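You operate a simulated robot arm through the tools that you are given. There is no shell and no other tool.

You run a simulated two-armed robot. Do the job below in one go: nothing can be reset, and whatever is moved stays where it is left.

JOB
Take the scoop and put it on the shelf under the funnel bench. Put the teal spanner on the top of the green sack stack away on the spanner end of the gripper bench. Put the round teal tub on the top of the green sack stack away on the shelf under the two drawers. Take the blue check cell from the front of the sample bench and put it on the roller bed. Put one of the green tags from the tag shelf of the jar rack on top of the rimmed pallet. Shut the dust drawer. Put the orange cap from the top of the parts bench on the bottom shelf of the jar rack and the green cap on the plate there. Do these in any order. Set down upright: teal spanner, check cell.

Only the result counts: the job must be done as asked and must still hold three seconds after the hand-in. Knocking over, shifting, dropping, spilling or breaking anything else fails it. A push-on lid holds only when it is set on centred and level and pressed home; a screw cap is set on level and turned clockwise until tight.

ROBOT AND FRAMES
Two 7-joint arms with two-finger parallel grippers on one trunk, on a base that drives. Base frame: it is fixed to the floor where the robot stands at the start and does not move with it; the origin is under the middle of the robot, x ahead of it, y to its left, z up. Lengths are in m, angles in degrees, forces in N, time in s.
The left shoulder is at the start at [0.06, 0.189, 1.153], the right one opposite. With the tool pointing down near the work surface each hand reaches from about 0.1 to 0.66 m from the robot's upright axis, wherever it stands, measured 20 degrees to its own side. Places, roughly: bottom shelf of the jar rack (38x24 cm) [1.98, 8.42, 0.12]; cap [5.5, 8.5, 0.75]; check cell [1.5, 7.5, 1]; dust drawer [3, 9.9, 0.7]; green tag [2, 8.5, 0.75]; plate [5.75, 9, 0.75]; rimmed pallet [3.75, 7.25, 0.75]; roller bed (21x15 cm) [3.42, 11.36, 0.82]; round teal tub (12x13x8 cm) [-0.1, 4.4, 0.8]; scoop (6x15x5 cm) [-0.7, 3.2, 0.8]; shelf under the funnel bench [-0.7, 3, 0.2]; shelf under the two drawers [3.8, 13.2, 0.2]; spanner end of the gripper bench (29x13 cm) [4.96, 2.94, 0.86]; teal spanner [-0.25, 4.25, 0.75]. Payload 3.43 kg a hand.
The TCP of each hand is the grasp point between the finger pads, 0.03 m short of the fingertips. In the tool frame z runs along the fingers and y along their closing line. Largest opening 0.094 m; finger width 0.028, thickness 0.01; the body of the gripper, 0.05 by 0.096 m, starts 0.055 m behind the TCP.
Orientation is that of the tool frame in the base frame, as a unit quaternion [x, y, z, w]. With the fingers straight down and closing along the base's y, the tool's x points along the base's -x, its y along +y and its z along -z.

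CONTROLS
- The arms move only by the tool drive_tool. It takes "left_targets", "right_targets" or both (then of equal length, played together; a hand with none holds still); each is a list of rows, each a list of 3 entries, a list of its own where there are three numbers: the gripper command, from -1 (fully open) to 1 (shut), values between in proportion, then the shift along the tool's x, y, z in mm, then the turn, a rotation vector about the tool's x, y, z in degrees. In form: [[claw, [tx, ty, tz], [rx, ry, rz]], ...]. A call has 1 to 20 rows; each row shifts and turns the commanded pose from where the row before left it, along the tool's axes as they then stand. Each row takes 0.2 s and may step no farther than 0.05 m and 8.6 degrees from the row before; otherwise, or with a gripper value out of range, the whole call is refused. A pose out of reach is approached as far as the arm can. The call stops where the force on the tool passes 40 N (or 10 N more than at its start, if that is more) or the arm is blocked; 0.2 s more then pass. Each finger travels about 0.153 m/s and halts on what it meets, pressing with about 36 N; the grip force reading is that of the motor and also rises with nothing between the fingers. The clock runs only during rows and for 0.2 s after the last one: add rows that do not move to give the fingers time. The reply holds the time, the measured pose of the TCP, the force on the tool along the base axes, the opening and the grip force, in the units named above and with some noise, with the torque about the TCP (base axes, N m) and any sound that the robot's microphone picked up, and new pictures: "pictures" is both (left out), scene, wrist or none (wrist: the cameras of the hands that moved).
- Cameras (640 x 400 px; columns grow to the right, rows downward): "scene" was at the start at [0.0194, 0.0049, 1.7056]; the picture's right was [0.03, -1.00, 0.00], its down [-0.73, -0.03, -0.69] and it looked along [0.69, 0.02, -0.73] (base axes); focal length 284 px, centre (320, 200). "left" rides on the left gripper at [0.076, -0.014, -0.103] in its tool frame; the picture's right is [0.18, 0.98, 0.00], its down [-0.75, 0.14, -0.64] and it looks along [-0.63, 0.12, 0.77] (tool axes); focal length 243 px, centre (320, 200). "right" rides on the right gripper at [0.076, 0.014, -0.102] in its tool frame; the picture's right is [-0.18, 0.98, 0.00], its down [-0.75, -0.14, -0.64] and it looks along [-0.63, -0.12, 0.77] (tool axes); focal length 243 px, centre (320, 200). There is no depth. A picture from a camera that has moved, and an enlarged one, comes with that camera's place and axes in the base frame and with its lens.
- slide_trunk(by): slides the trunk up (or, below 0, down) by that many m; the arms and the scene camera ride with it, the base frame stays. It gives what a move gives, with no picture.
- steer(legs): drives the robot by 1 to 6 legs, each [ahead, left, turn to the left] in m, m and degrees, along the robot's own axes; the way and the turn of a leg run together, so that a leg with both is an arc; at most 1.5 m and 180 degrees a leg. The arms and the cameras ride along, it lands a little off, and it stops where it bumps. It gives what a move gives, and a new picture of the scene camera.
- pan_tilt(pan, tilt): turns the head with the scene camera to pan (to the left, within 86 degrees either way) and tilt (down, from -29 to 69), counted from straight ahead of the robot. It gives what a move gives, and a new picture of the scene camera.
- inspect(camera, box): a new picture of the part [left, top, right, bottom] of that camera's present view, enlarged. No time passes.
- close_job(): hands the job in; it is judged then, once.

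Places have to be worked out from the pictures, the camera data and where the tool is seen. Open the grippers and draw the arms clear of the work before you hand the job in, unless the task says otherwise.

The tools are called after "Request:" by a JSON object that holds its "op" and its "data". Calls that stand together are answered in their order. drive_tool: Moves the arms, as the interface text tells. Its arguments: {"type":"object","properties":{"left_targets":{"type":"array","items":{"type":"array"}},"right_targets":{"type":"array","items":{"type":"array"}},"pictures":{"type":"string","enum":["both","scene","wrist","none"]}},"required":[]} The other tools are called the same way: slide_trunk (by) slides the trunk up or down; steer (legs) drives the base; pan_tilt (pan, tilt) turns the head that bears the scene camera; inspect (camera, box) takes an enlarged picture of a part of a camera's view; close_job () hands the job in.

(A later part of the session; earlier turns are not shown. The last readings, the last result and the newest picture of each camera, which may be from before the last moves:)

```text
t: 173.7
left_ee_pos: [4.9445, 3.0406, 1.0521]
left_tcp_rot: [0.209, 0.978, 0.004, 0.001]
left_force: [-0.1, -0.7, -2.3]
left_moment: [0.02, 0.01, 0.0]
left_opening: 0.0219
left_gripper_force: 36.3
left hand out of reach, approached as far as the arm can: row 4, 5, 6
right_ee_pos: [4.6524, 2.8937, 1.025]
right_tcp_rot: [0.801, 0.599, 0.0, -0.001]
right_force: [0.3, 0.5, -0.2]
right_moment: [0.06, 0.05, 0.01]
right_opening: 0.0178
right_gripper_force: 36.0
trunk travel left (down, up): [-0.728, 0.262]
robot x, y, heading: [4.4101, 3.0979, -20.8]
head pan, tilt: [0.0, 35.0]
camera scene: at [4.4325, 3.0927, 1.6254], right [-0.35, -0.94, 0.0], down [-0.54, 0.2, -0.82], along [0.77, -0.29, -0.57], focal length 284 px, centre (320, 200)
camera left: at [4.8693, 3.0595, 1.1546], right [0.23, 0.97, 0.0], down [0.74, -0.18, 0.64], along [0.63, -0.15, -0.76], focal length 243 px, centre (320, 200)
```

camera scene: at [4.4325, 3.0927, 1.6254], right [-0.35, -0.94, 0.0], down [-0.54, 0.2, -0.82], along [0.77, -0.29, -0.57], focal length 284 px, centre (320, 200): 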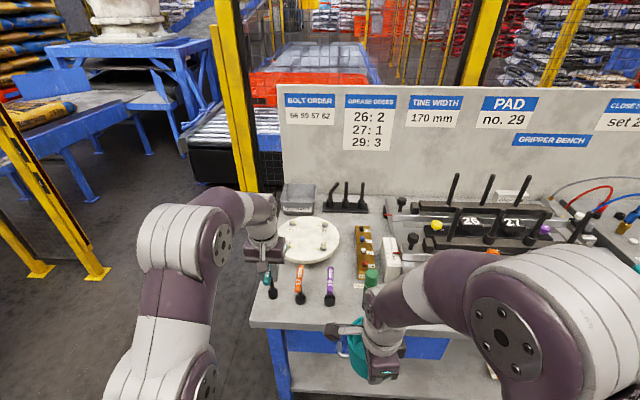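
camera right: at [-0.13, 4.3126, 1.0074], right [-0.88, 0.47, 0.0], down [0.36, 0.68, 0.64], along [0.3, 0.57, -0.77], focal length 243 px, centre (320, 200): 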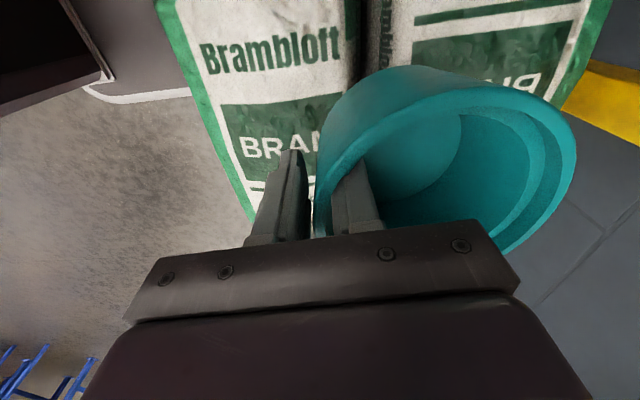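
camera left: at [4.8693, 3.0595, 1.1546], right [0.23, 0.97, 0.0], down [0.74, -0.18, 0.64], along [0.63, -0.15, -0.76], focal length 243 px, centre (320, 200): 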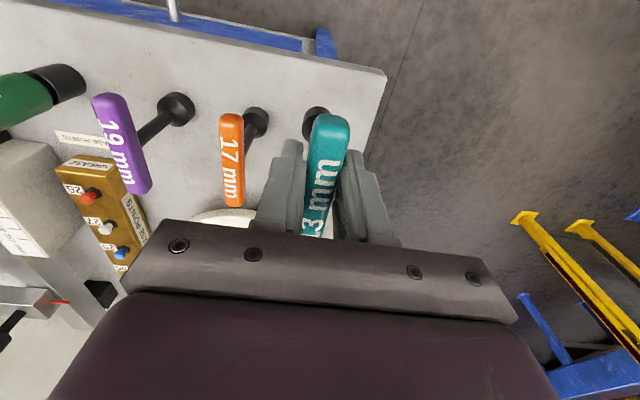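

The arm is at its reach limit about 4 cm short (bench edge and spanner positions now confirmed: orange foot 8 cm behind the front edge). I drive 6 cm closer and read the pose again.

Request:
{"op": "steer", "data": {"legs": [[0.06, 0, 0]]}}

Request:
{"op": "drive_tool", "data": {"left_targets": [[1, [0, 0, 0], [0, 0, 0]]], "pictures": "wrist"}}

```text
t: 174.7
left_ee_pos: [4.999, 3.0192, 1.0536]
left_tcp_rot: [0.21, 0.978, 0.002, 0.001]
left_force: [0.2, 0.1, -2.0]
left_moment: [-0.01, 0.01, -0.01]
left_opening: 0.0219
left_gripper_force: 36.1
right_ee_pos: [4.7076, 2.8734, 1.0245]
right_tcp_rot: [0.8, 0.6, -0.001, -0.001]
right_force: [0.1, 0.0, -0.5]
right_moment: [0.05, 0.1, -0.01]
right_opening: 0.0179
right_gripper_force: 35.8
trunk travel left (down, up): [-0.728, 0.262]
robot x, y, heading: [4.4603, 3.0788, -20.6]
head pan, tilt: [0.0, 35.0]
camera scene: at [4.4873, 3.072, 1.6255], right [-0.35, -0.94, 0.0], down [-0.54, 0.2, -0.82], along [0.77, -0.29, -0.57], focal length 284 px, centre (320, 200)
```

scene: 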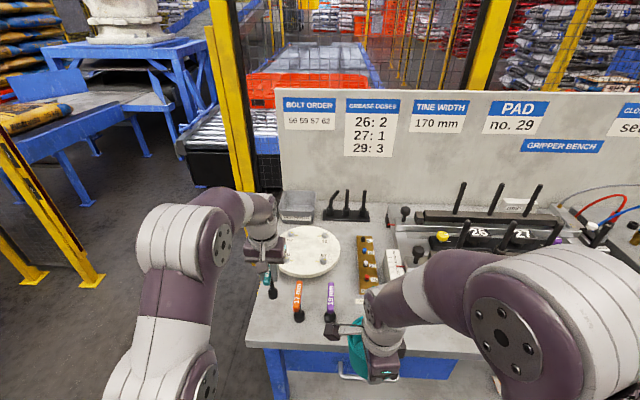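

```text
t: 175.1
left_ee_pos: [4.9973, 3.0226, 1.0534]
left_tcp_rot: [0.21, 0.978, 0.002, 0.002]
left_force: [-0.3, 0.0, -1.1]
left_moment: [0.02, -0.01, -0.01]
left_opening: 0.0222
left_gripper_force: 36.0
right_ee_pos: [4.705, 2.8741, 1.0258]
right_tcp_rot: [0.801, 0.599, 0.0, 0.0]
right_force: [0.2, 0.7, -0.2]
right_moment: [0.05, 0.06, 0.03]
right_opening: 0.0177
right_gripper_force: 36.1
trunk travel left (down, up): [-0.728, 0.262]
robot x, y, heading: [4.4627, 3.0818, -20.5]
head pan, tilt: [0.0, 35.0]
camera left: at [4.922, 3.0397, 1.1557], right [0.23, 0.97, 0.0], down [0.74, -0.18, 0.65], along [0.63, -0.15, -0.76], focal length 243 px, centre (320, 200)
```

left: 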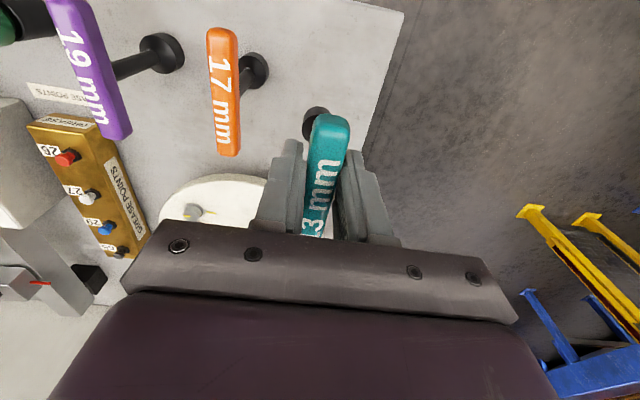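

The hand is now at (4.998, 3.021), a good spot beside the orange spanner. Before lowering with the trunk I raise the tub hand so the tub stays clear of the bench.

Request:
{"op": "drive_tool", "data": {"right_targets": [[1, [0, -8, -40], [0, 0, 0]], [1, [0, -8, -40], [0, 0, 0]], [1, [0, -8, -40], [0, 0, 0]], [1, [0, 0, 0], [0, 0, 0]]], "pictures": "none"}}

Request:
{"op": "slide_trunk", "data": {"by": -0.075}}

Request:
{"op": "drive_tool", "data": {"left_targets": [[1, [0, 0, 0], [0, 0, 0]]], "pictures": "both"}}

```text
t: 176.1
left_ee_pos: [5.0008, 3.0202, 1.0519]
left_tcp_rot: [0.209, 0.978, 0.002, 0.002]
left_force: [0.2, 0.1, -2.3]
left_moment: [0.03, 0.02, -0.01]
left_opening: 0.0221
left_gripper_force: 36.3
right_ee_pos: [4.6873, 2.8786, 1.1421]
right_tcp_rot: [0.801, 0.599, 0.0, -0.001]
right_force: [-0.5, -0.1, -1.8]
right_moment: [0.05, 0.06, -0.03]
right_opening: 0.0176
right_gripper_force: 36.1
trunk travel left (down, up): [-0.728, 0.262]
robot x, y, heading: [4.4608, 3.0823, -20.5]
head pan, tilt: [0.0, 35.0]
```

```text
t: 177.2
left_ee_pos: [5.0, 3.0202, 0.9774]
left_tcp_rot: [0.209, 0.978, 0.002, 0.002]
left_force: [1.3, -0.2, -2.3]
left_moment: [0.03, 0.02, -0.01]
left_opening: 0.022
left_gripper_force: 35.7
right_ee_pos: [4.6865, 2.8786, 1.0676]
right_tcp_rot: [0.801, 0.599, 0.0, 0.0]
right_force: [0.1, -0.6, -2.1]
right_moment: [0.04, 0.04, -0.02]
right_opening: 0.0176
right_gripper_force: 36.1
trunk travel left (down, up): [-0.653, 0.337]
robot x, y, heading: [4.4628, 3.0833, -20.5]
head pan, tilt: [0.0, 35.0]
```

```text
t: 177.6
left_ee_pos: [4.9998, 3.0205, 0.9774]
left_tcp_rot: [0.21, 0.978, 0.002, 0.001]
left_force: [0.0, 0.2, -2.0]
left_moment: [0.03, 0.03, -0.01]
left_opening: 0.0223
left_gripper_force: 36.8
right_ee_pos: [4.6864, 2.8788, 1.0675]
right_tcp_rot: [0.801, 0.599, -0.001, -0.001]
right_force: [0.8, -0.3, -2.5]
right_moment: [0.06, 0.07, -0.01]
right_opening: 0.0179
right_gripper_force: 35.5
trunk travel left (down, up): [-0.653, 0.337]
robot x, y, heading: [4.4621, 3.0787, -20.5]
head pan, tilt: [0.0, 35.0]
camera scene: at [4.4881, 3.0719, 1.5504], right [-0.35, -0.94, 0.0], down [-0.54, 0.2, -0.82], along [0.77, -0.29, -0.57], focal length 284 px, centre (320, 200)
camera left: at [4.9245, 3.0388, 1.0795], right [0.23, 0.97, 0.0], down [0.74, -0.18, 0.64], along [0.63, -0.15, -0.77], focal length 243 px, centre (320, 200)
```

scene: 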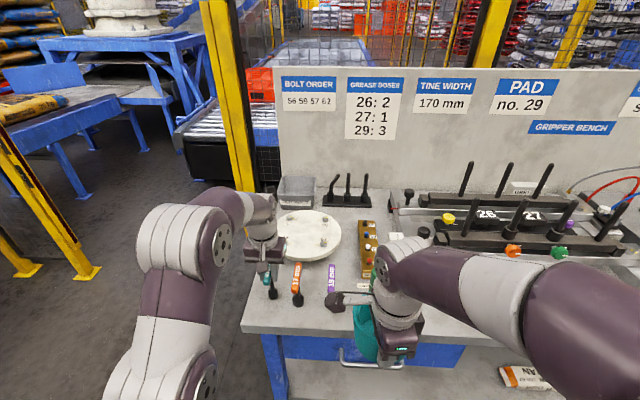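
left: 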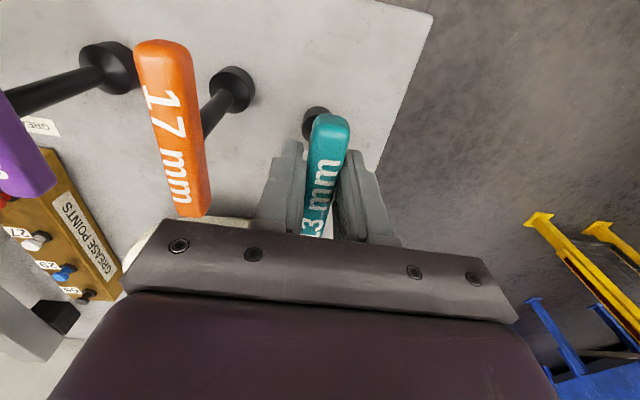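

The spanner foot is now about 1.5 cm above the bench. I lower on with the trunk in small steps.

Request:
{"op": "slide_trunk", "data": {"by": -0.01}}

Request:
{"op": "slide_trunk", "data": {"by": -0.004}}

```text
t: 178.2
left_ee_pos: [4.9992, 3.0207, 0.9719]
left_tcp_rot: [0.209, 0.978, 0.002, 0.006]
left_force: [2.0, 1.8, 29.7]
left_moment: [0.01, -0.07, -0.03]
left_opening: 0.0215
left_gripper_force: 36.3
right_ee_pos: [4.6845, 2.8792, 1.0592]
right_tcp_rot: [0.801, 0.599, 0.001, 0.0]
right_force: [0.1, -1.3, -2.0]
right_moment: [0.03, 0.06, 0.0]
right_opening: 0.0176
right_gripper_force: 35.9
trunk travel left (down, up): [-0.643, 0.347]
robot x, y, heading: [4.4625, 3.0818, -20.4]
head pan, tilt: [0.0, 35.0]
```

```text
t: 178.7
left_ee_pos: [4.9982, 3.0208, 0.9653]
left_tcp_rot: [0.209, 0.978, 0.002, 0.003]
left_force: [1.6, 1.2, 29.6]
left_moment: [-0.05, -0.16, 0.02]
left_opening: 0.0222
left_gripper_force: 36.3
right_ee_pos: [4.6844, 2.8794, 1.0538]
right_tcp_rot: [0.8, 0.599, 0.0, 0.0]
right_force: [-0.3, 0.4, -0.8]
right_moment: [0.04, 0.06, -0.03]
right_opening: 0.0177
right_gripper_force: 36.1
trunk travel left (down, up): [-0.639, 0.351]
robot x, y, heading: [4.4634, 3.0825, -20.5]
head pan, tilt: [0.0, 35.0]
```

The foot has landed (30 N upward). I ease up 2 mm, open the fingers to about 5 cm only (the orange spanner is 7 cm away) and check.

Request:
{"op": "slide_trunk", "data": {"by": 0.002}}

Request:
{"op": "drive_tool", "data": {"left_targets": [[0.5, [0, 0, 0], [0, 0, 0]], [0.3, [0, 0, 0], [0, 0, 0]], [0, [0, 0, 0], [0, 0, 0]], [0, [0, 0, 0], [0, 0, 0]]], "pictures": "both"}}

```text
t: 179.2
left_ee_pos: [4.9982, 3.0216, 0.965]
left_tcp_rot: [0.209, 0.978, 0.003, 0.002]
left_force: [2.0, 0.1, 17.3]
left_moment: [-0.11, -0.21, 0.02]
left_opening: 0.0221
left_gripper_force: 36.9
right_ee_pos: [4.685, 2.8787, 1.0554]
right_tcp_rot: [0.8, 0.6, 0.0, -0.001]
right_force: [0.8, 1.1, -1.7]
right_moment: [0.02, 0.06, -0.01]
right_opening: 0.0177
right_gripper_force: 36.0
trunk travel left (down, up): [-0.641, 0.349]
robot x, y, heading: [4.4626, 3.0814, -20.4]
head pan, tilt: [0.0, 35.0]
```

```text
t: 180.2
left_ee_pos: [5.0008, 3.0207, 0.9654]
left_tcp_rot: [0.209, 0.978, 0.002, 0.001]
left_force: [0.1, -0.6, -0.4]
left_moment: [0.02, 0.01, 0.02]
left_opening: 0.047
left_gripper_force: 0.1
right_ee_pos: [4.6854, 2.8789, 1.0558]
right_tcp_rot: [0.801, 0.599, 0.0, 0.0]
right_force: [-0.2, 0.1, -2.2]
right_moment: [0.01, 0.03, 0.0]
right_opening: 0.0175
right_gripper_force: 35.5
trunk travel left (down, up): [-0.641, 0.349]
robot x, y, heading: [4.457, 3.0787, -20.4]
head pan, tilt: [0.0, 35.0]
camera scene: at [4.4874, 3.0719, 1.5384], right [-0.35, -0.94, 0.0], down [-0.54, 0.2, -0.82], along [0.77, -0.29, -0.57], focal length 284 px, centre (320, 200)
camera left: at [4.9241, 3.0388, 1.0677], right [0.23, 0.97, 0.0], down [0.74, -0.18, 0.64], along [0.63, -0.15, -0.76], focal length 243 px, centre (320, 200)
```

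scene: 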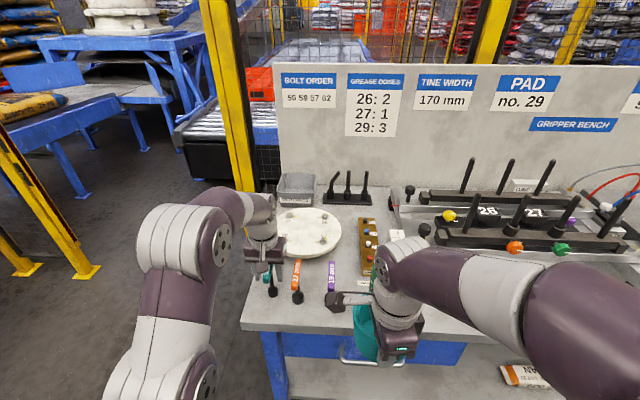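
left: 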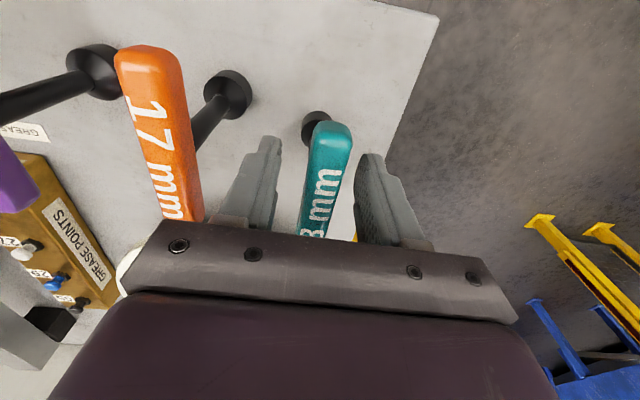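

The spanner stands free between the open fingers. I raise the trunk straight up to leave it.

Request:
{"op": "slide_trunk", "data": {"by": 0.13}}

Request:
{"op": "drive_tool", "data": {"left_targets": [[0, [0, 0, 0], [0, 0, 0]]], "pictures": "both"}}

```text
t: 181.8
left_ee_pos: [4.9985, 3.0207, 1.0956]
left_tcp_rot: [0.21, 0.978, 0.003, 0.001]
left_force: [-0.3, -0.5, 0.2]
left_moment: [0.03, 0.01, 0.0]
left_opening: 0.0472
left_gripper_force: 0.0
right_ee_pos: [4.6864, 2.8781, 1.1856]
right_tcp_rot: [0.801, 0.598, -0.001, -0.001]
right_force: [0.2, -0.3, -1.4]
right_moment: [0.05, 0.06, 0.03]
right_opening: 0.0174
right_gripper_force: 35.9
trunk travel left (down, up): [-0.771, 0.219]
robot x, y, heading: [4.4595, 3.0781, -20.2]
head pan, tilt: [0.0, 35.0]
```

```text
t: 182.2
left_ee_pos: [5.0008, 3.0207, 1.0958]
left_tcp_rot: [0.21, 0.978, 0.003, 0.001]
left_force: [1.0, -0.5, 0.8]
left_moment: [0.02, 0.02, 0.02]
left_opening: 0.0474
left_gripper_force: 0.1
right_ee_pos: [4.6865, 2.8783, 1.1853]
right_tcp_rot: [0.801, 0.599, -0.001, -0.001]
right_force: [-0.4, -0.1, -1.0]
right_moment: [0.0, 0.06, -0.01]
right_opening: 0.0174
right_gripper_force: 36.3
trunk travel left (down, up): [-0.771, 0.219]
robot x, y, heading: [4.4589, 3.0779, -20.5]
head pan, tilt: [0.0, 35.0]
camera scene: at [4.4876, 3.0719, 1.6684], right [-0.35, -0.94, 0.0], down [-0.54, 0.2, -0.82], along [0.77, -0.29, -0.57], focal length 284 px, centre (320, 200)
camera left: at [4.9242, 3.0388, 1.1977], right [0.23, 0.97, 0.0], down [0.74, -0.18, 0.64], along [0.63, -0.15, -0.76], focal length 243 px, centre (320, 200)
```

scene: 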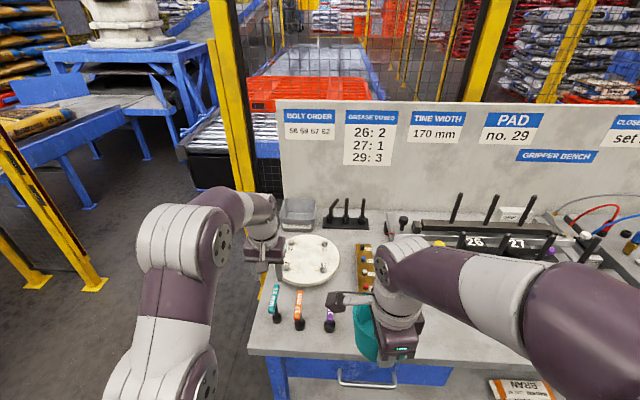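
left: 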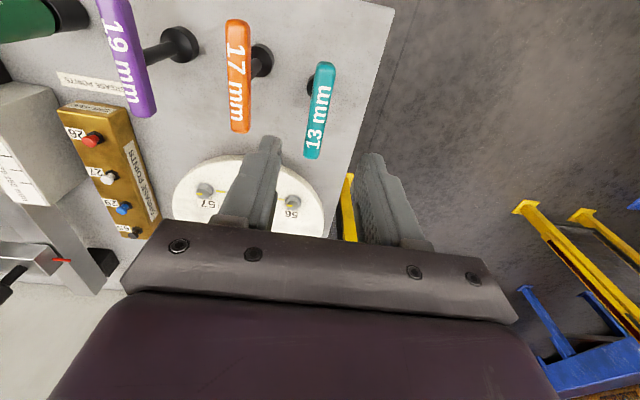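

The teal spanner stands upright beside the orange one in the spanner row. I tuck the left hand in, back away from the bench and turn toward the rest of the hall.

Request:
{"op": "drive_tool", "data": {"left_targets": [[-0.5, [40, 0, 0], [0, 0, 0]], [-1, [45, 0, 0], [0, 0, 0]], [-1, [45, 0, 0], [0, 0, 0]], [-1, [45, 0, 0], [0, 0, 0]], [-1, [45, 0, 0], [0, 0, 0]], [-1, [0, 0, 0], [0, 0, 0]]], "pictures": "none"}}

Request:
{"op": "steer", "data": {"legs": [[-0.8, 0, 0]]}}

Request:
{"op": "inspect", "data": {"camera": "scene", "box": [250, 100, 400, 220]}}

```text
t: 183.6
left_ee_pos: [4.7995, 3.1097, 1.0951]
left_tcp_rot: [0.209, 0.978, 0.002, 0.002]
left_force: [0.6, -0.1, -0.1]
left_moment: [0.01, 0.03, -0.04]
left_opening: 0.094
left_gripper_force: 0.0
right_ee_pos: [4.6874, 2.878, 1.1863]
right_tcp_rot: [0.801, 0.599, 0.0, -0.001]
right_force: [0.8, -0.2, -1.9]
right_moment: [0.02, 0.07, 0.03]
right_opening: 0.0179
right_gripper_force: 35.7
trunk travel left (down, up): [-0.771, 0.219]
robot x, y, heading: [4.4612, 3.0789, -20.4]
head pan, tilt: [0.0, 35.0]
```

```text
t: 187.9
left_ee_pos: [4.0449, 3.3915, 1.0952]
left_tcp_rot: [0.211, 0.978, 0.001, 0.002]
left_force: [0.8, 0.0, 0.6]
left_moment: [0.02, 0.0, 0.01]
left_opening: 0.094
left_gripper_force: 0.0
right_ee_pos: [3.9321, 3.1596, 1.1856]
right_tcp_rot: [0.802, 0.597, -0.001, 0.0]
right_force: [0.0, -0.4, -1.8]
right_moment: [0.04, 0.06, -0.03]
right_opening: 0.0175
right_gripper_force: 35.8
trunk travel left (down, up): [-0.771, 0.219]
robot x, y, heading: [3.7087, 3.3592, -20.5]
head pan, tilt: [0.0, 35.0]
camera scene: at [3.7342, 3.3543, 1.6684], right [-0.35, -0.94, 0.0], down [-0.54, 0.2, -0.82], along [0.77, -0.29, -0.57], focal length 284 px, centre (320, 200)
```

scene: 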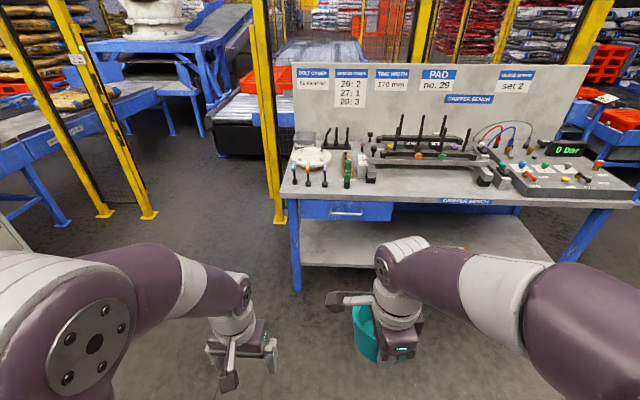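

```text
3.33 times, centred on (325, 160) of scene
camera zoom: at [3.7342, 3.3543, 1.6684], right [-0.35, -0.94, 0.0], down [-0.54, 0.2, -0.82], along [0.77, -0.29, -0.57], focal length 947 px, centre (303, 333)
```

zoom: 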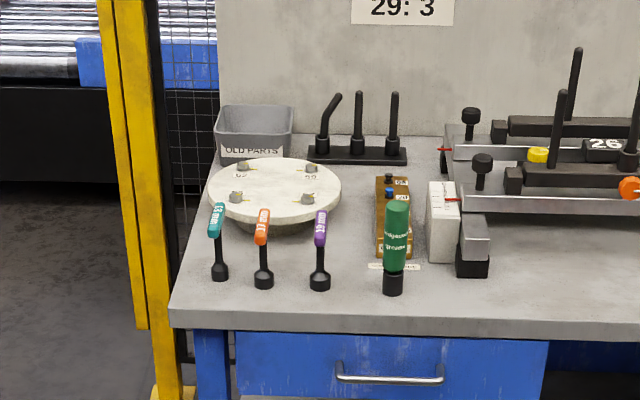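

The three spanners stand in a neat row. I turn left by 90° and look up the hall.

Request:
{"op": "pan_tilt", "data": {"pan": 0, "tilt": 12}}

Request:
{"op": "steer", "data": {"legs": [[0, 0, 95]]}}

```text
t: 188.8
left_ee_pos: [4.0449, 3.3916, 1.0955]
left_tcp_rot: [0.21, 0.978, 0.002, 0.002]
left_force: [-0.7, 0.1, 0.2]
left_moment: [0.0, -0.01, 0.0]
left_opening: 0.0944
left_gripper_force: 0.0
right_ee_pos: [3.9311, 3.1602, 1.1849]
right_tcp_rot: [0.802, 0.598, -0.001, 0.0]
right_force: [0.5, 0.3, -2.0]
right_moment: [0.09, 0.12, 0.03]
right_opening: 0.0177
right_gripper_force: 35.6
trunk travel left (down, up): [-0.771, 0.219]
robot x, y, heading: [3.7091, 3.3654, -20.7]
head pan, tilt: [0.0, 12.0]
camera scene: at [3.739, 3.3525, 1.7052], right [-0.35, -0.94, 0.0], down [-0.2, 0.07, -0.98], along [0.92, -0.34, -0.21], focal length 284 px, centre (320, 200)
```

scene: 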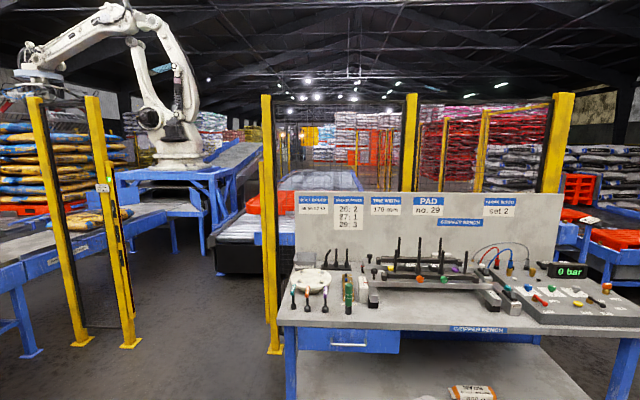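

```text
t: 193.2
left_ee_pos: [3.6529, 3.6957, 1.095]
left_tcp_rot: [-0.574, 0.819, 0.003, 0.0]
left_force: [-0.1, 0.3, 0.4]
left_moment: [0.01, -0.02, -0.01]
left_opening: 0.0944
left_gripper_force: 0.0
right_ee_pos: [3.8917, 3.6005, 1.1851]
right_tcp_rot: [0.107, 0.994, -0.001, 0.0]
right_force: [-0.3, -0.1, -2.2]
right_moment: [-0.07, 0.01, -0.01]
right_opening: 0.0176
right_gripper_force: 35.8
trunk travel left (down, up): [-0.771, 0.219]
robot x, y, heading: [3.7081, 3.3593, 73.7]
head pan, tilt: [0.0, 12.0]
camera scene: at [3.7169, 3.3965, 1.7053], right [0.96, -0.28, 0.0], down [-0.06, -0.2, -0.98], along [0.27, 0.94, -0.21], focal length 284 px, centre (320, 200)
```

scene: 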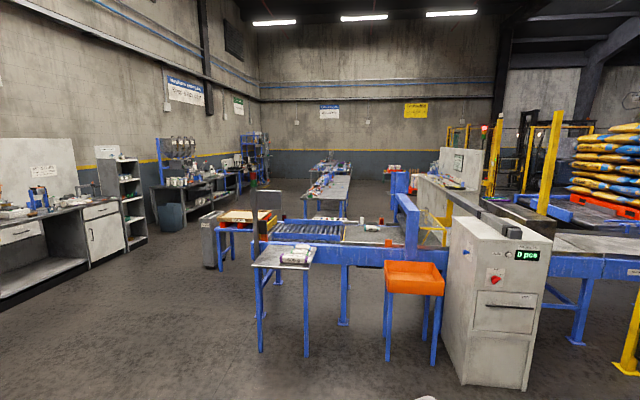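

I can match the listed places: sample bench at far left, jar rack behind it, rimmed pallet on the blue table at centre-left, parts bench in the middle. I'll fetch the check cell with the free left hand next, driving round the column and into the aisle in front of the sample bench.

Request:
{"op": "steer", "data": {"legs": [[0.8, 0, 0], [0.9, 1.2, 0], [0.5, 1.0, 0]]}}

```text
t: 209.8
left_ee_pos: [2.0703, 6.3592, 1.0953]
left_tcp_rot: [-0.59, 0.807, 0.003, -0.001]
left_force: [-1.1, 0.0, -0.5]
left_moment: [0.02, 0.03, 0.01]
left_opening: 0.0938
left_gripper_force: 0.1
right_ee_pos: [2.3123, 6.2738, 1.1844]
right_tcp_rot: [0.086, 0.996, 0.0, 0.0]
right_force: [-0.7, -0.2, -1.0]
right_moment: [-0.07, 0.03, 0.02]
right_opening: 0.0176
right_gripper_force: 35.7
trunk travel left (down, up): [-0.771, 0.219]
robot x, y, heading: [2.1378, 6.0276, 75.7]
head pan, tilt: [0.0, 12.0]
camera scene: at [2.1458, 6.0617, 1.7053], right [0.97, -0.24, 0.0], down [-0.05, -0.2, -0.98], along [0.24, 0.95, -0.21], focal length 284 px, centre (320, 200)
```

scene: 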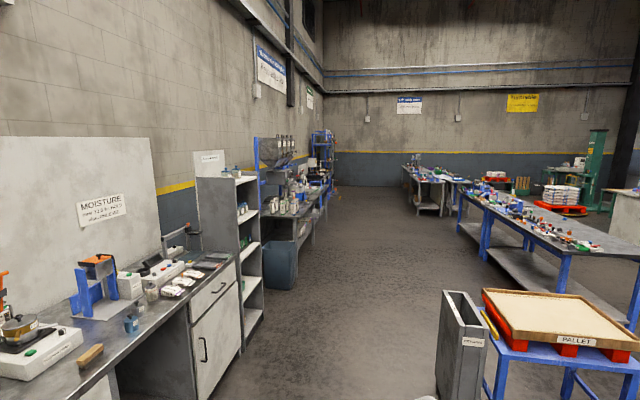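

The sample bench is on my left, with a small blue item near its front edge, and the rimmed pallet is on the right. I zoom in on both.

Request:
{"op": "inspect", "data": {"camera": "scene", "box": [0, 220, 240, 370]}}

Request:
{"op": "inspect", "data": {"camera": "scene", "box": [180, 120, 340, 320]}}

Request:
{"op": "inspect", "data": {"camera": "scene", "box": [400, 140, 640, 380]}}

```text
2.67 times, centred on (120, 295) of scene
camera zoom: at [2.1458, 6.0617, 1.7053], right [0.97, -0.24, 0.0], down [-0.05, -0.2, -0.98], along [0.24, 0.95, -0.21], focal length 757 px, centre (853, -53)
```

zoom: 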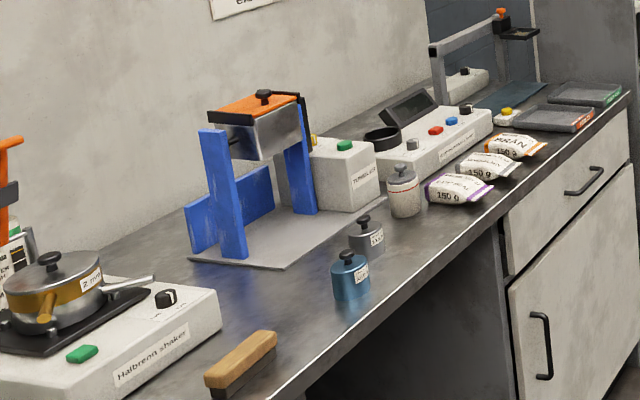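

```text
2.00 times, centred on (260, 220) of scene
camera zoom: at [2.1458, 6.0617, 1.7053], right [0.97, -0.24, 0.0], down [-0.05, -0.2, -0.98], along [0.24, 0.95, -0.21], focal length 568 px, centre (440, 160)
```

zoom: 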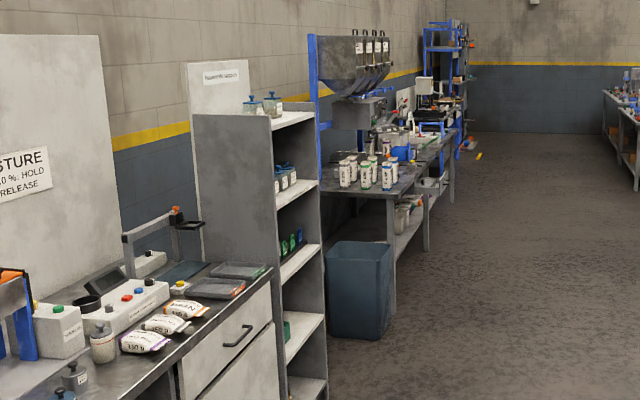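

```text
1.67 times, centred on (520, 260) of scene
camera zoom: at [2.1458, 6.0617, 1.7053], right [0.97, -0.24, 0.0], down [-0.05, -0.2, -0.98], along [0.24, 0.95, -0.21], focal length 473 px, centre (-13, 100)
```

zoom: 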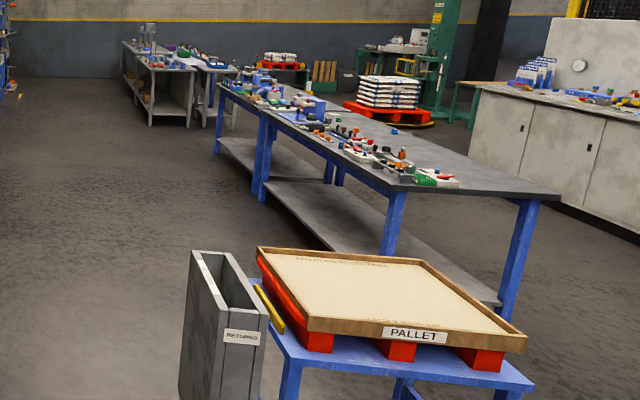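

The blue cylinder with a knob (a grey twin stands behind it) is the check cell, at about (1.60, 7.34). The tag shelf and bottom shelf of the jar rack are visible just beyond. I drive level with the cell and turn to face the bench.

Request:
{"op": "steer", "data": {"legs": [[1.15, -0.15, 0], [0, 0, 83]]}}

Request:
{"op": "pan_tilt", "data": {"pan": 0, "tilt": 30}}

```text
t: 219.2
left_ee_pos: [2.2298, 7.1022, 1.0949]
left_tcp_rot: [0.972, -0.234, -0.002, 0.002]
left_force: [-0.1, 0.6, -0.3]
left_moment: [0.01, 0.02, -0.03]
left_opening: 0.0941
left_gripper_force: 0.1
right_ee_pos: [2.3537, 7.3271, 1.1856]
right_tcp_rot: [-0.579, 0.816, -0.001, 0.001]
right_force: [-0.2, 0.2, -1.7]
right_moment: [-0.06, -0.04, -0.02]
right_opening: 0.0176
right_gripper_force: 35.5
trunk travel left (down, up): [-0.771, 0.219]
robot x, y, heading: [2.5694, 7.1151, 156.8]
head pan, tilt: [0.0, 12.0]
camera scene: at [2.5361, 7.1302, 1.7053], right [0.4, 0.92, 0.0], down [0.19, -0.08, -0.98], along [-0.9, 0.39, -0.21], focal length 284 px, centre (320, 200)
```

scene: 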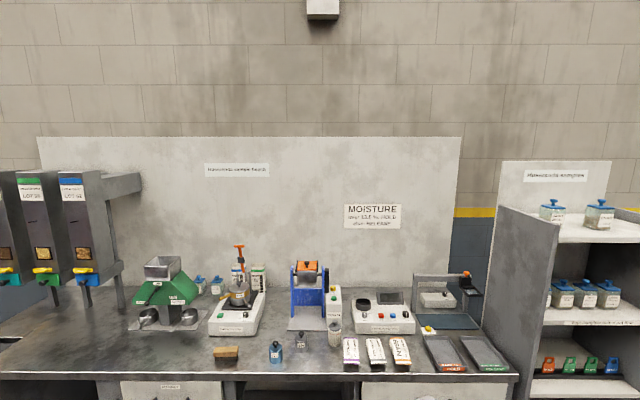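

```text
t: 220.0
left_ee_pos: [2.2289, 7.1026, 1.0948]
left_tcp_rot: [0.972, -0.234, -0.001, 0.003]
left_force: [-0.2, -0.2, -1.3]
left_moment: [0.0, 0.0, 0.04]
left_opening: 0.0939
left_gripper_force: 0.0
right_ee_pos: [2.3535, 7.3273, 1.1847]
right_tcp_rot: [-0.579, 0.816, -0.001, 0.0]
right_force: [-0.3, -0.3, -1.5]
right_moment: [-0.06, -0.07, -0.01]
right_opening: 0.0176
right_gripper_force: 36.0
trunk travel left (down, up): [-0.771, 0.219]
robot x, y, heading: [2.5698, 7.1144, 156.7]
head pan, tilt: [0.0, 30.0]
camera scene: at [2.5387, 7.129, 1.6763], right [0.4, 0.92, 0.0], down [0.46, -0.2, -0.87], along [-0.8, 0.34, -0.5], focal length 284 px, centre (320, 200)
```

scene: 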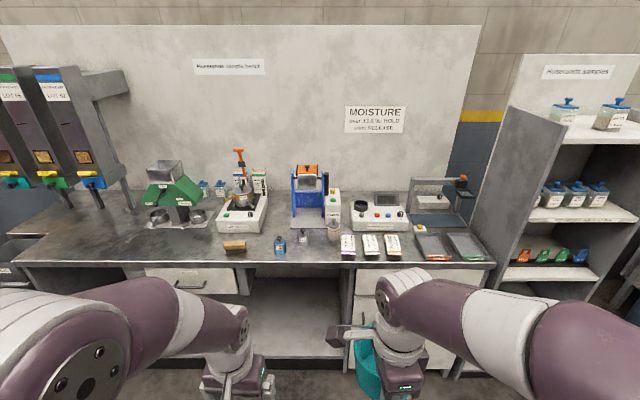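

Squarely in front now; I zoom in on the blue cell near the front edge.

Request:
{"op": "inspect", "data": {"camera": "scene", "box": [185, 170, 345, 270]}}

```text
4.00 times, centred on (265, 220) of scene
camera zoom: at [2.5387, 7.129, 1.6763], right [0.4, 0.92, 0.0], down [0.46, -0.2, -0.87], along [-0.8, 0.34, -0.5], focal length 1136 px, centre (540, 120)
```

zoom: 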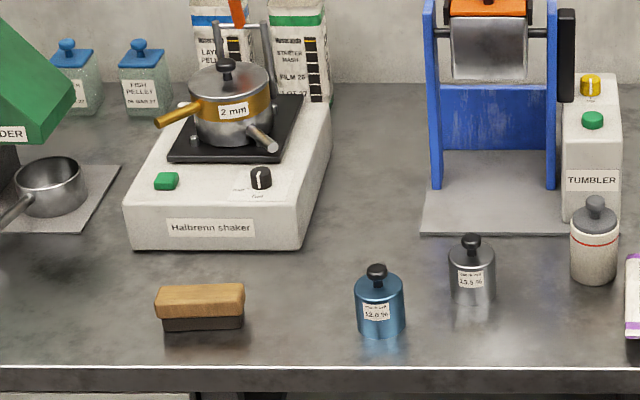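

It is labelled as the 12.0 % check cell: body about 5 cm wide, bench top z≈0.868, centre near (1.592, 7.350). I drive 0.45 m closer.

Request:
{"op": "steer", "data": {"legs": [[0.45, 0, 0]]}}

Request:
{"op": "drive_tool", "data": {"left_targets": [[-0.7, [0, 0, 0], [0, 0, 0]]], "pictures": "both"}}

```text
t: 222.7
left_ee_pos: [1.8165, 7.2834, 1.0953]
left_tcp_rot: [0.971, -0.238, -0.002, 0.002]
left_force: [0.1, -0.4, 0.8]
left_moment: [-0.04, -0.02, 0.0]
left_opening: 0.0939
left_gripper_force: 0.0
right_ee_pos: [1.9431, 7.5085, 1.186]
right_tcp_rot: [-0.575, 0.818, 0.0, 0.001]
right_force: [0.0, -0.2, -1.9]
right_moment: [-0.05, -0.04, 0.03]
right_opening: 0.0174
right_gripper_force: 36.0
trunk travel left (down, up): [-0.771, 0.219]
robot x, y, heading: [2.1564, 7.2969, 156.3]
head pan, tilt: [0.0, 30.0]
camera scene: at [2.1269, 7.3088, 1.6762], right [0.4, 0.92, 0.0], down [0.46, -0.2, -0.87], along [-0.79, 0.35, -0.5], focal length 284 px, centre (320, 200)
```

scene: 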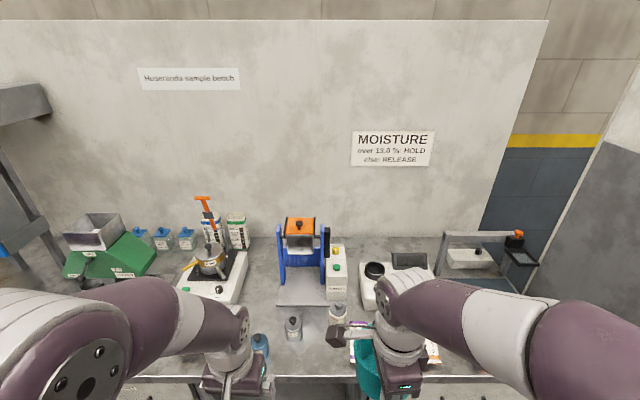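

```text
t: 223.1
left_ee_pos: [1.8174, 7.2836, 1.0948]
left_tcp_rot: [0.971, -0.238, -0.002, 0.002]
left_force: [-0.5, -0.4, -0.6]
left_moment: [0.01, -0.02, -0.01]
left_opening: 0.08
left_gripper_force: 0.1
right_ee_pos: [1.9446, 7.5076, 1.1854]
right_tcp_rot: [-0.576, 0.817, 0.0, 0.001]
right_force: [1.1, 0.5, -1.3]
right_moment: [-0.02, -0.07, -0.02]
right_opening: 0.0178
right_gripper_force: 36.5
trunk travel left (down, up): [-0.771, 0.219]
robot x, y, heading: [2.1533, 7.2937, 156.3]
head pan, tilt: [0.0, 30.0]
camera scene: at [2.1275, 7.3086, 1.6763], right [0.4, 0.92, 0.0], down [0.46, -0.2, -0.87], along [-0.79, 0.35, -0.5], focal length 284 px, centre (320, 200)
camera left: at [1.8925, 7.2616, 1.1975], right [-0.29, -0.96, 0.0], down [-0.73, 0.22, 0.64], along [-0.62, 0.18, -0.76], focal length 243 px, centre (320, 200)
```

scene: 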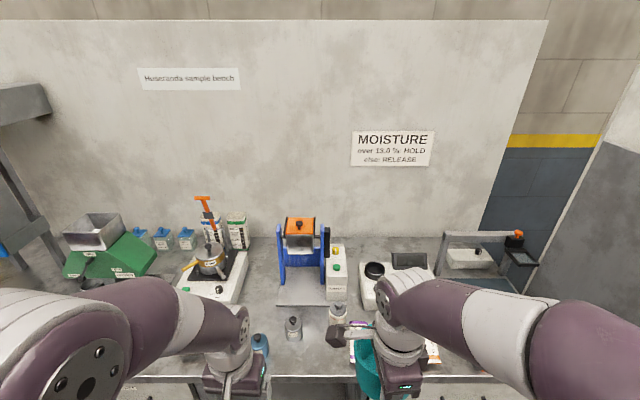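
left: 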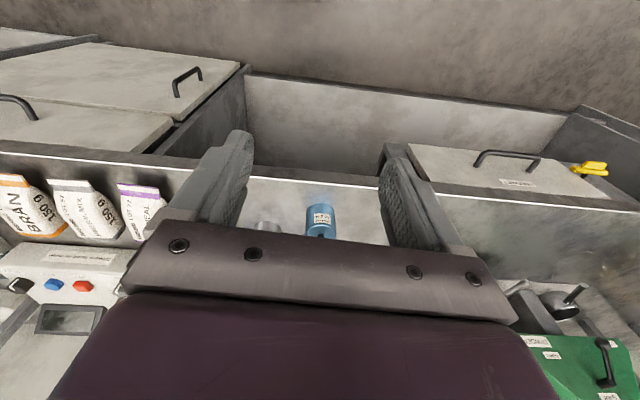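

The wrist view agrees: cell at about (1.60, 7.347). I bring the left hand over it at z≈1.0.

Request:
{"op": "drive_tool", "data": {"left_targets": [[-0.7, [-37.5, 7.5, 0], [0, 0, 0]], [-0.7, [-37.5, 7.5, 16], [0, 0, 0]], [-0.7, [-37.5, 7.5, 16], [0, 0, 0]], [-0.7, [-37.5, 7.5, 16], [0, 0, 0]], [-0.7, [-37.5, 7.5, 20], [0, 0, 0]], [-0.7, [-37.5, 7.5, 20], [0, 0, 0]], [-0.7, [0, 0, 0], [0, 0, 0]]], "pictures": "both"}}

```text
t: 224.7
left_ee_pos: [1.597, 7.347, 1.0066]
left_tcp_rot: [0.971, -0.237, -0.001, 0.003]
left_force: [0.4, -0.4, -0.4]
left_moment: [-0.02, 0.01, 0.0]
left_opening: 0.08
left_gripper_force: 0.1
right_ee_pos: [1.9434, 7.5076, 1.1852]
right_tcp_rot: [-0.576, 0.817, 0.0, 0.0]
right_force: [-0.3, 1.0, -0.5]
right_moment: [-0.09, 0.0, 0.0]
right_opening: 0.0174
right_gripper_force: 36.1
trunk travel left (down, up): [-0.771, 0.219]
robot x, y, heading: [2.1572, 7.2951, 156.1]
head pan, tilt: [0.0, 30.0]
camera scene: at [2.1278, 7.3087, 1.6763], right [0.4, 0.92, 0.0], down [0.46, -0.2, -0.87], along [-0.79, 0.35, -0.5], focal length 284 px, centre (320, 200)
camera left: at [1.6725, 7.3259, 1.109], right [-0.29, -0.96, 0.0], down [-0.73, 0.22, 0.64], along [-0.62, 0.18, -0.76], focal length 243 px, centre (320, 200)
```

scene: 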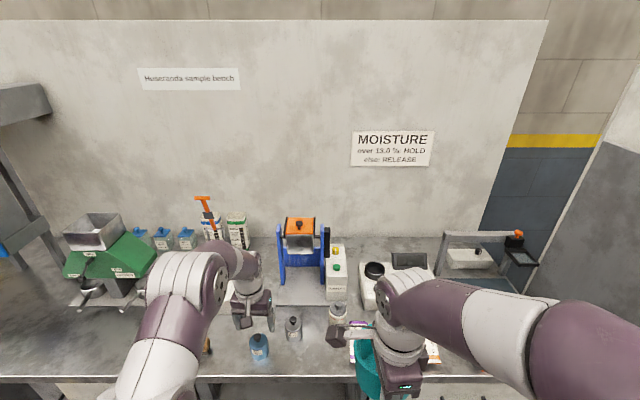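
left: 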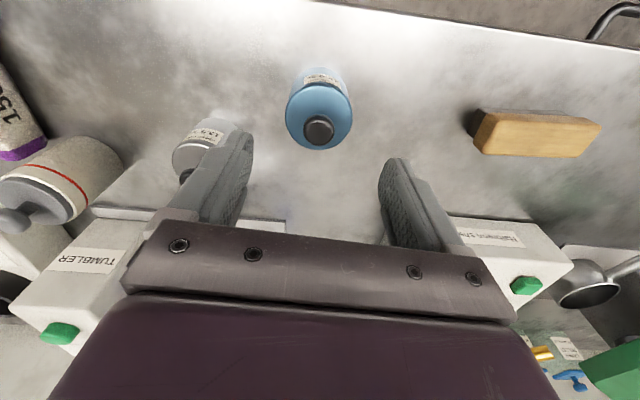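

The cell's knob is centred laterally and about 5 mm nearer than the grip point. I correct that and lower to z≈0.908 around its body, then close.

Request:
{"op": "drive_tool", "data": {"left_targets": [[-0.7, [5, -2, 20], [0, 0, 0]], [-0.7, [0, 0, 25], [0, 0, 0]], [-0.7, [0, 0, 25], [0, 0, 0]], [-0.7, [0, 0, 20], [0, 0, 0]], [-0.7, [0, 0, 8], [0, 0, 0]], [-0.7, [0, 0, 0], [0, 0, 0]]], "pictures": "wrist"}}

```text
t: 226.1
left_ee_pos: [1.6002, 7.3469, 0.9103]
left_tcp_rot: [0.971, -0.238, -0.001, 0.003]
left_force: [-0.8, 0.2, -0.9]
left_moment: [0.0, 0.01, -0.01]
left_opening: 0.0798
left_gripper_force: 0.0
right_ee_pos: [1.9431, 7.5086, 1.1855]
right_tcp_rot: [-0.576, 0.817, -0.001, 0.001]
right_force: [-0.5, 0.8, -1.4]
right_moment: [-0.05, -0.04, -0.02]
right_opening: 0.0177
right_gripper_force: 36.2
trunk travel left (down, up): [-0.771, 0.219]
robot x, y, heading: [2.1529, 7.292, 156.2]
head pan, tilt: [0.0, 30.0]
camera left: at [1.6758, 7.3247, 1.0123], right [-0.29, -0.96, 0.0], down [-0.73, 0.22, 0.64], along [-0.62, 0.18, -0.77], focal length 243 px, centre (320, 200)
```

left: 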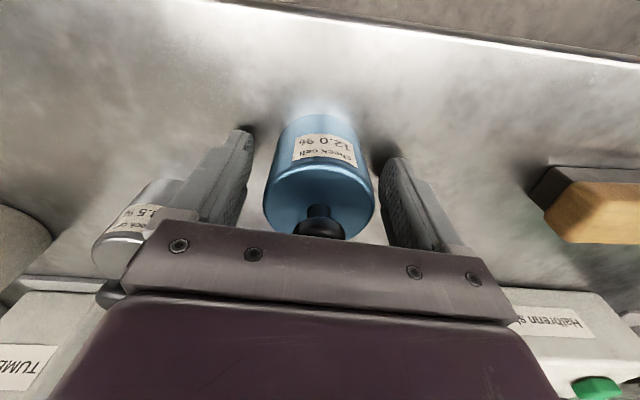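

The cell sits between the fingers. I close on it and lift 60 mm.

Request:
{"op": "drive_tool", "data": {"left_targets": [[0.2, [0, 0, 0], [0, 0, 0]], [1, [0, 0, 0], [0, 0, 0]], [1, [0, 0, 0], [0, 0, 0]], [1, [0, 0, 0], [0, 0, 0]], [1, [0, 0, -20], [0, 0, 0]], [1, [0, 0, -40], [0, 0, 0]], [1, [0, 0, 0], [0, 0, 0]]], "pictures": "both"}}

```text
t: 227.7
left_ee_pos: [1.6002, 7.3466, 0.9705]
left_tcp_rot: [0.971, -0.238, -0.001, 0.002]
left_force: [-0.4, -0.6, -2.8]
left_moment: [-0.01, -0.03, 0.01]
left_opening: 0.0513
left_gripper_force: 36.0
right_ee_pos: [1.9415, 7.5081, 1.184]
right_tcp_rot: [-0.576, 0.817, -0.001, 0.001]
right_force: [0.0, 0.8, -1.4]
right_moment: [-0.04, -0.08, 0.0]
right_opening: 0.0179
right_gripper_force: 36.0
trunk travel left (down, up): [-0.771, 0.219]
robot x, y, heading: [2.1515, 7.2969, 156.2]
head pan, tilt: [0.0, 30.0]
camera scene: at [2.1251, 7.3093, 1.6762], right [0.4, 0.92, 0.0], down [0.46, -0.2, -0.87], along [-0.79, 0.35, -0.5], focal length 284 px, centre (320, 200)
camera left: at [1.6751, 7.3248, 1.0725], right [-0.29, -0.96, 0.0], down [-0.73, 0.22, 0.64], along [-0.62, 0.18, -0.77], focal length 243 px, centre (320, 200)
```

scene: 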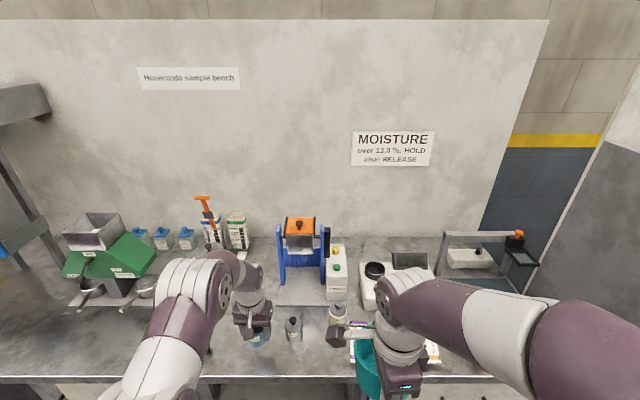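
left: 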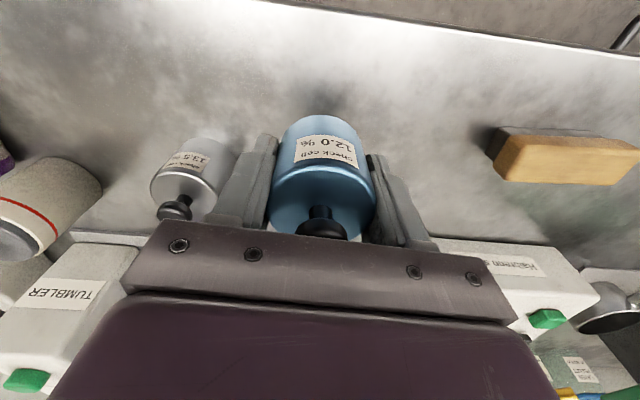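

The check cell is held. I raise it, draw it in, back off and turn up the aisle.

Request:
{"op": "drive_tool", "data": {"left_targets": [[1, [0, 0, -40], [0, 0, 0]], [1, [10, 0, -40], [0, 0, 0]], [1, [45, 0, 0], [0, 0, 0]], [1, [45, 0, 0], [0, 0, 0]], [1, [45, 0, 0], [0, 0, 0]], [1, [45, 0, 0], [0, 0, 0]], [1, [30, 0, 0], [0, 0, 0]], [1, [0, 0, 0], [0, 0, 0]]], "pictures": "none"}}

Request:
{"op": "pan_tilt", "data": {"pan": 0, "tilt": 18}}

Request:
{"op": "steer", "data": {"legs": [[-0.45, 0, 0], [0, 0, -82]]}}

```text
t: 229.5
left_ee_pos: [1.7978, 7.2449, 1.0492]
left_tcp_rot: [0.971, -0.238, -0.002, 0.002]
left_force: [0.5, 0.1, -1.6]
left_moment: [-0.01, -0.01, 0.0]
left_opening: 0.0514
left_gripper_force: 35.8
right_ee_pos: [1.9418, 7.5084, 1.1857]
right_tcp_rot: [-0.576, 0.817, 0.0, 0.001]
right_force: [-0.5, -0.4, -1.6]
right_moment: [-0.05, -0.08, -0.03]
right_opening: 0.0176
right_gripper_force: 36.4
trunk travel left (down, up): [-0.771, 0.219]
robot x, y, heading: [2.1543, 7.294, 156.0]
head pan, tilt: [0.0, 30.0]
```

```text
t: 230.2
left_ee_pos: [1.7971, 7.2448, 1.0493]
left_tcp_rot: [0.971, -0.238, -0.001, 0.002]
left_force: [0.2, -0.3, -1.5]
left_moment: [0.01, 0.02, 0.03]
left_opening: 0.0512
left_gripper_force: 35.7
right_ee_pos: [1.9429, 7.5078, 1.1848]
right_tcp_rot: [-0.575, 0.818, -0.001, 0.0]
right_force: [0.1, 0.8, -2.1]
right_moment: [-0.05, -0.06, -0.01]
right_opening: 0.0177
right_gripper_force: 35.9
trunk travel left (down, up): [-0.771, 0.219]
robot x, y, heading: [2.1537, 7.2958, 156.2]
head pan, tilt: [0.0, 18.0]
camera scene: at [2.1238, 7.3101, 1.6955], right [0.4, 0.92, 0.0], down [0.28, -0.12, -0.95], along [-0.87, 0.38, -0.31], focal length 284 px, centre (320, 200)
```

scene: 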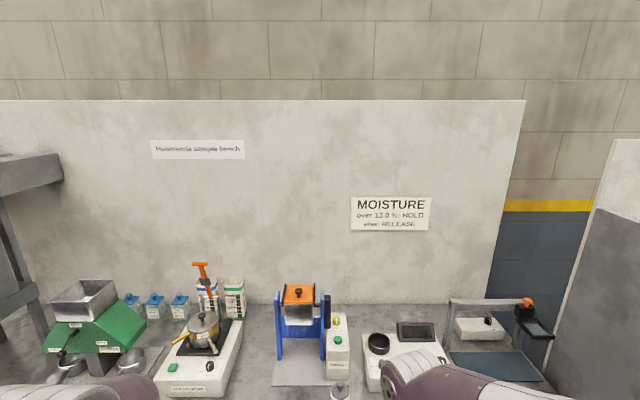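

```text
t: 236.4
left_ee_pos: [2.4599, 7.461, 1.0489]
left_tcp_rot: [-0.58, 0.815, 0.003, 0.0]
left_force: [0.3, -0.4, -1.7]
left_moment: [0.02, 0.0, 0.0]
left_opening: 0.0511
left_gripper_force: 36.7
right_ee_pos: [2.7419, 7.3565, 1.1857]
right_tcp_rot: [0.099, 0.995, -0.001, -0.001]
right_force: [0.0, -0.1, -0.6]
right_moment: [-0.08, 0.03, 0.0]
right_opening: 0.0175
right_gripper_force: 36.0
trunk travel left (down, up): [-0.771, 0.219]
robot x, y, heading: [2.5595, 7.1168, 74.8]
head pan, tilt: [0.0, 18.0]
camera scene: at [2.5691, 7.1501, 1.6955], right [0.96, -0.27, 0.0], down [-0.08, -0.3, -0.95], along [0.25, 0.92, -0.31], focal length 284 px, centre (320, 200)
```

scene: 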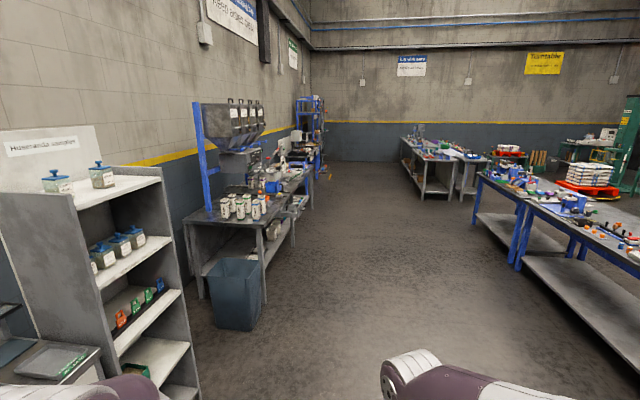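

The aisle ahead is open: jar rack at left, then the jar/dust bench, and the roller station at the far end. I drive up the aisle, first keeping left of the returns case.

Request:
{"op": "steer", "data": {"legs": [[0.5, 0.12, 0], [0.9, 0, 0], [1.3, -0.6, 0], [0.6, -0.4, 0]]}}

```text
t: 254.1
left_ee_pos: [4.2408, 10.3751, 1.0489]
left_tcp_rot: [-0.571, 0.821, 0.002, -0.001]
left_force: [-0.3, -0.5, -1.6]
left_moment: [-0.01, 0.02, 0.01]
left_opening: 0.0511
left_gripper_force: 36.2
right_ee_pos: [4.5198, 10.2656, 1.1859]
right_tcp_rot: [0.109, 0.994, 0.0, 0.0]
right_force: [-0.2, -0.6, -2.0]
right_moment: [-0.07, 0.01, 0.03]
right_opening: 0.0178
right_gripper_force: 35.9
trunk travel left (down, up): [-0.771, 0.219]
robot x, y, heading: [4.3335, 10.0295, 73.8]
head pan, tilt: [0.0, 18.0]
camera scene: at [4.3432, 10.0619, 1.6955], right [0.96, -0.29, 0.0], down [-0.09, -0.3, -0.95], along [0.27, 0.91, -0.31], focal length 284 px, centre (320, 200)
```

scene: 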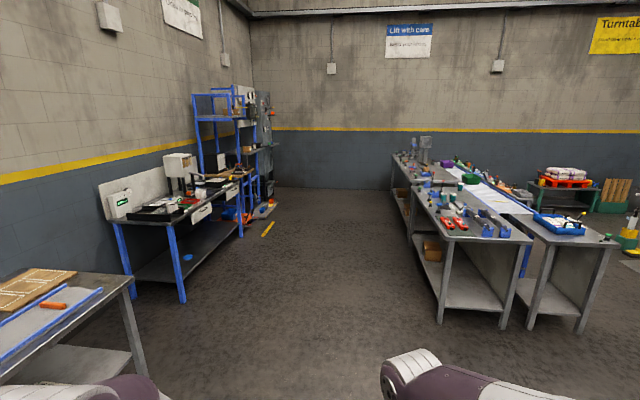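

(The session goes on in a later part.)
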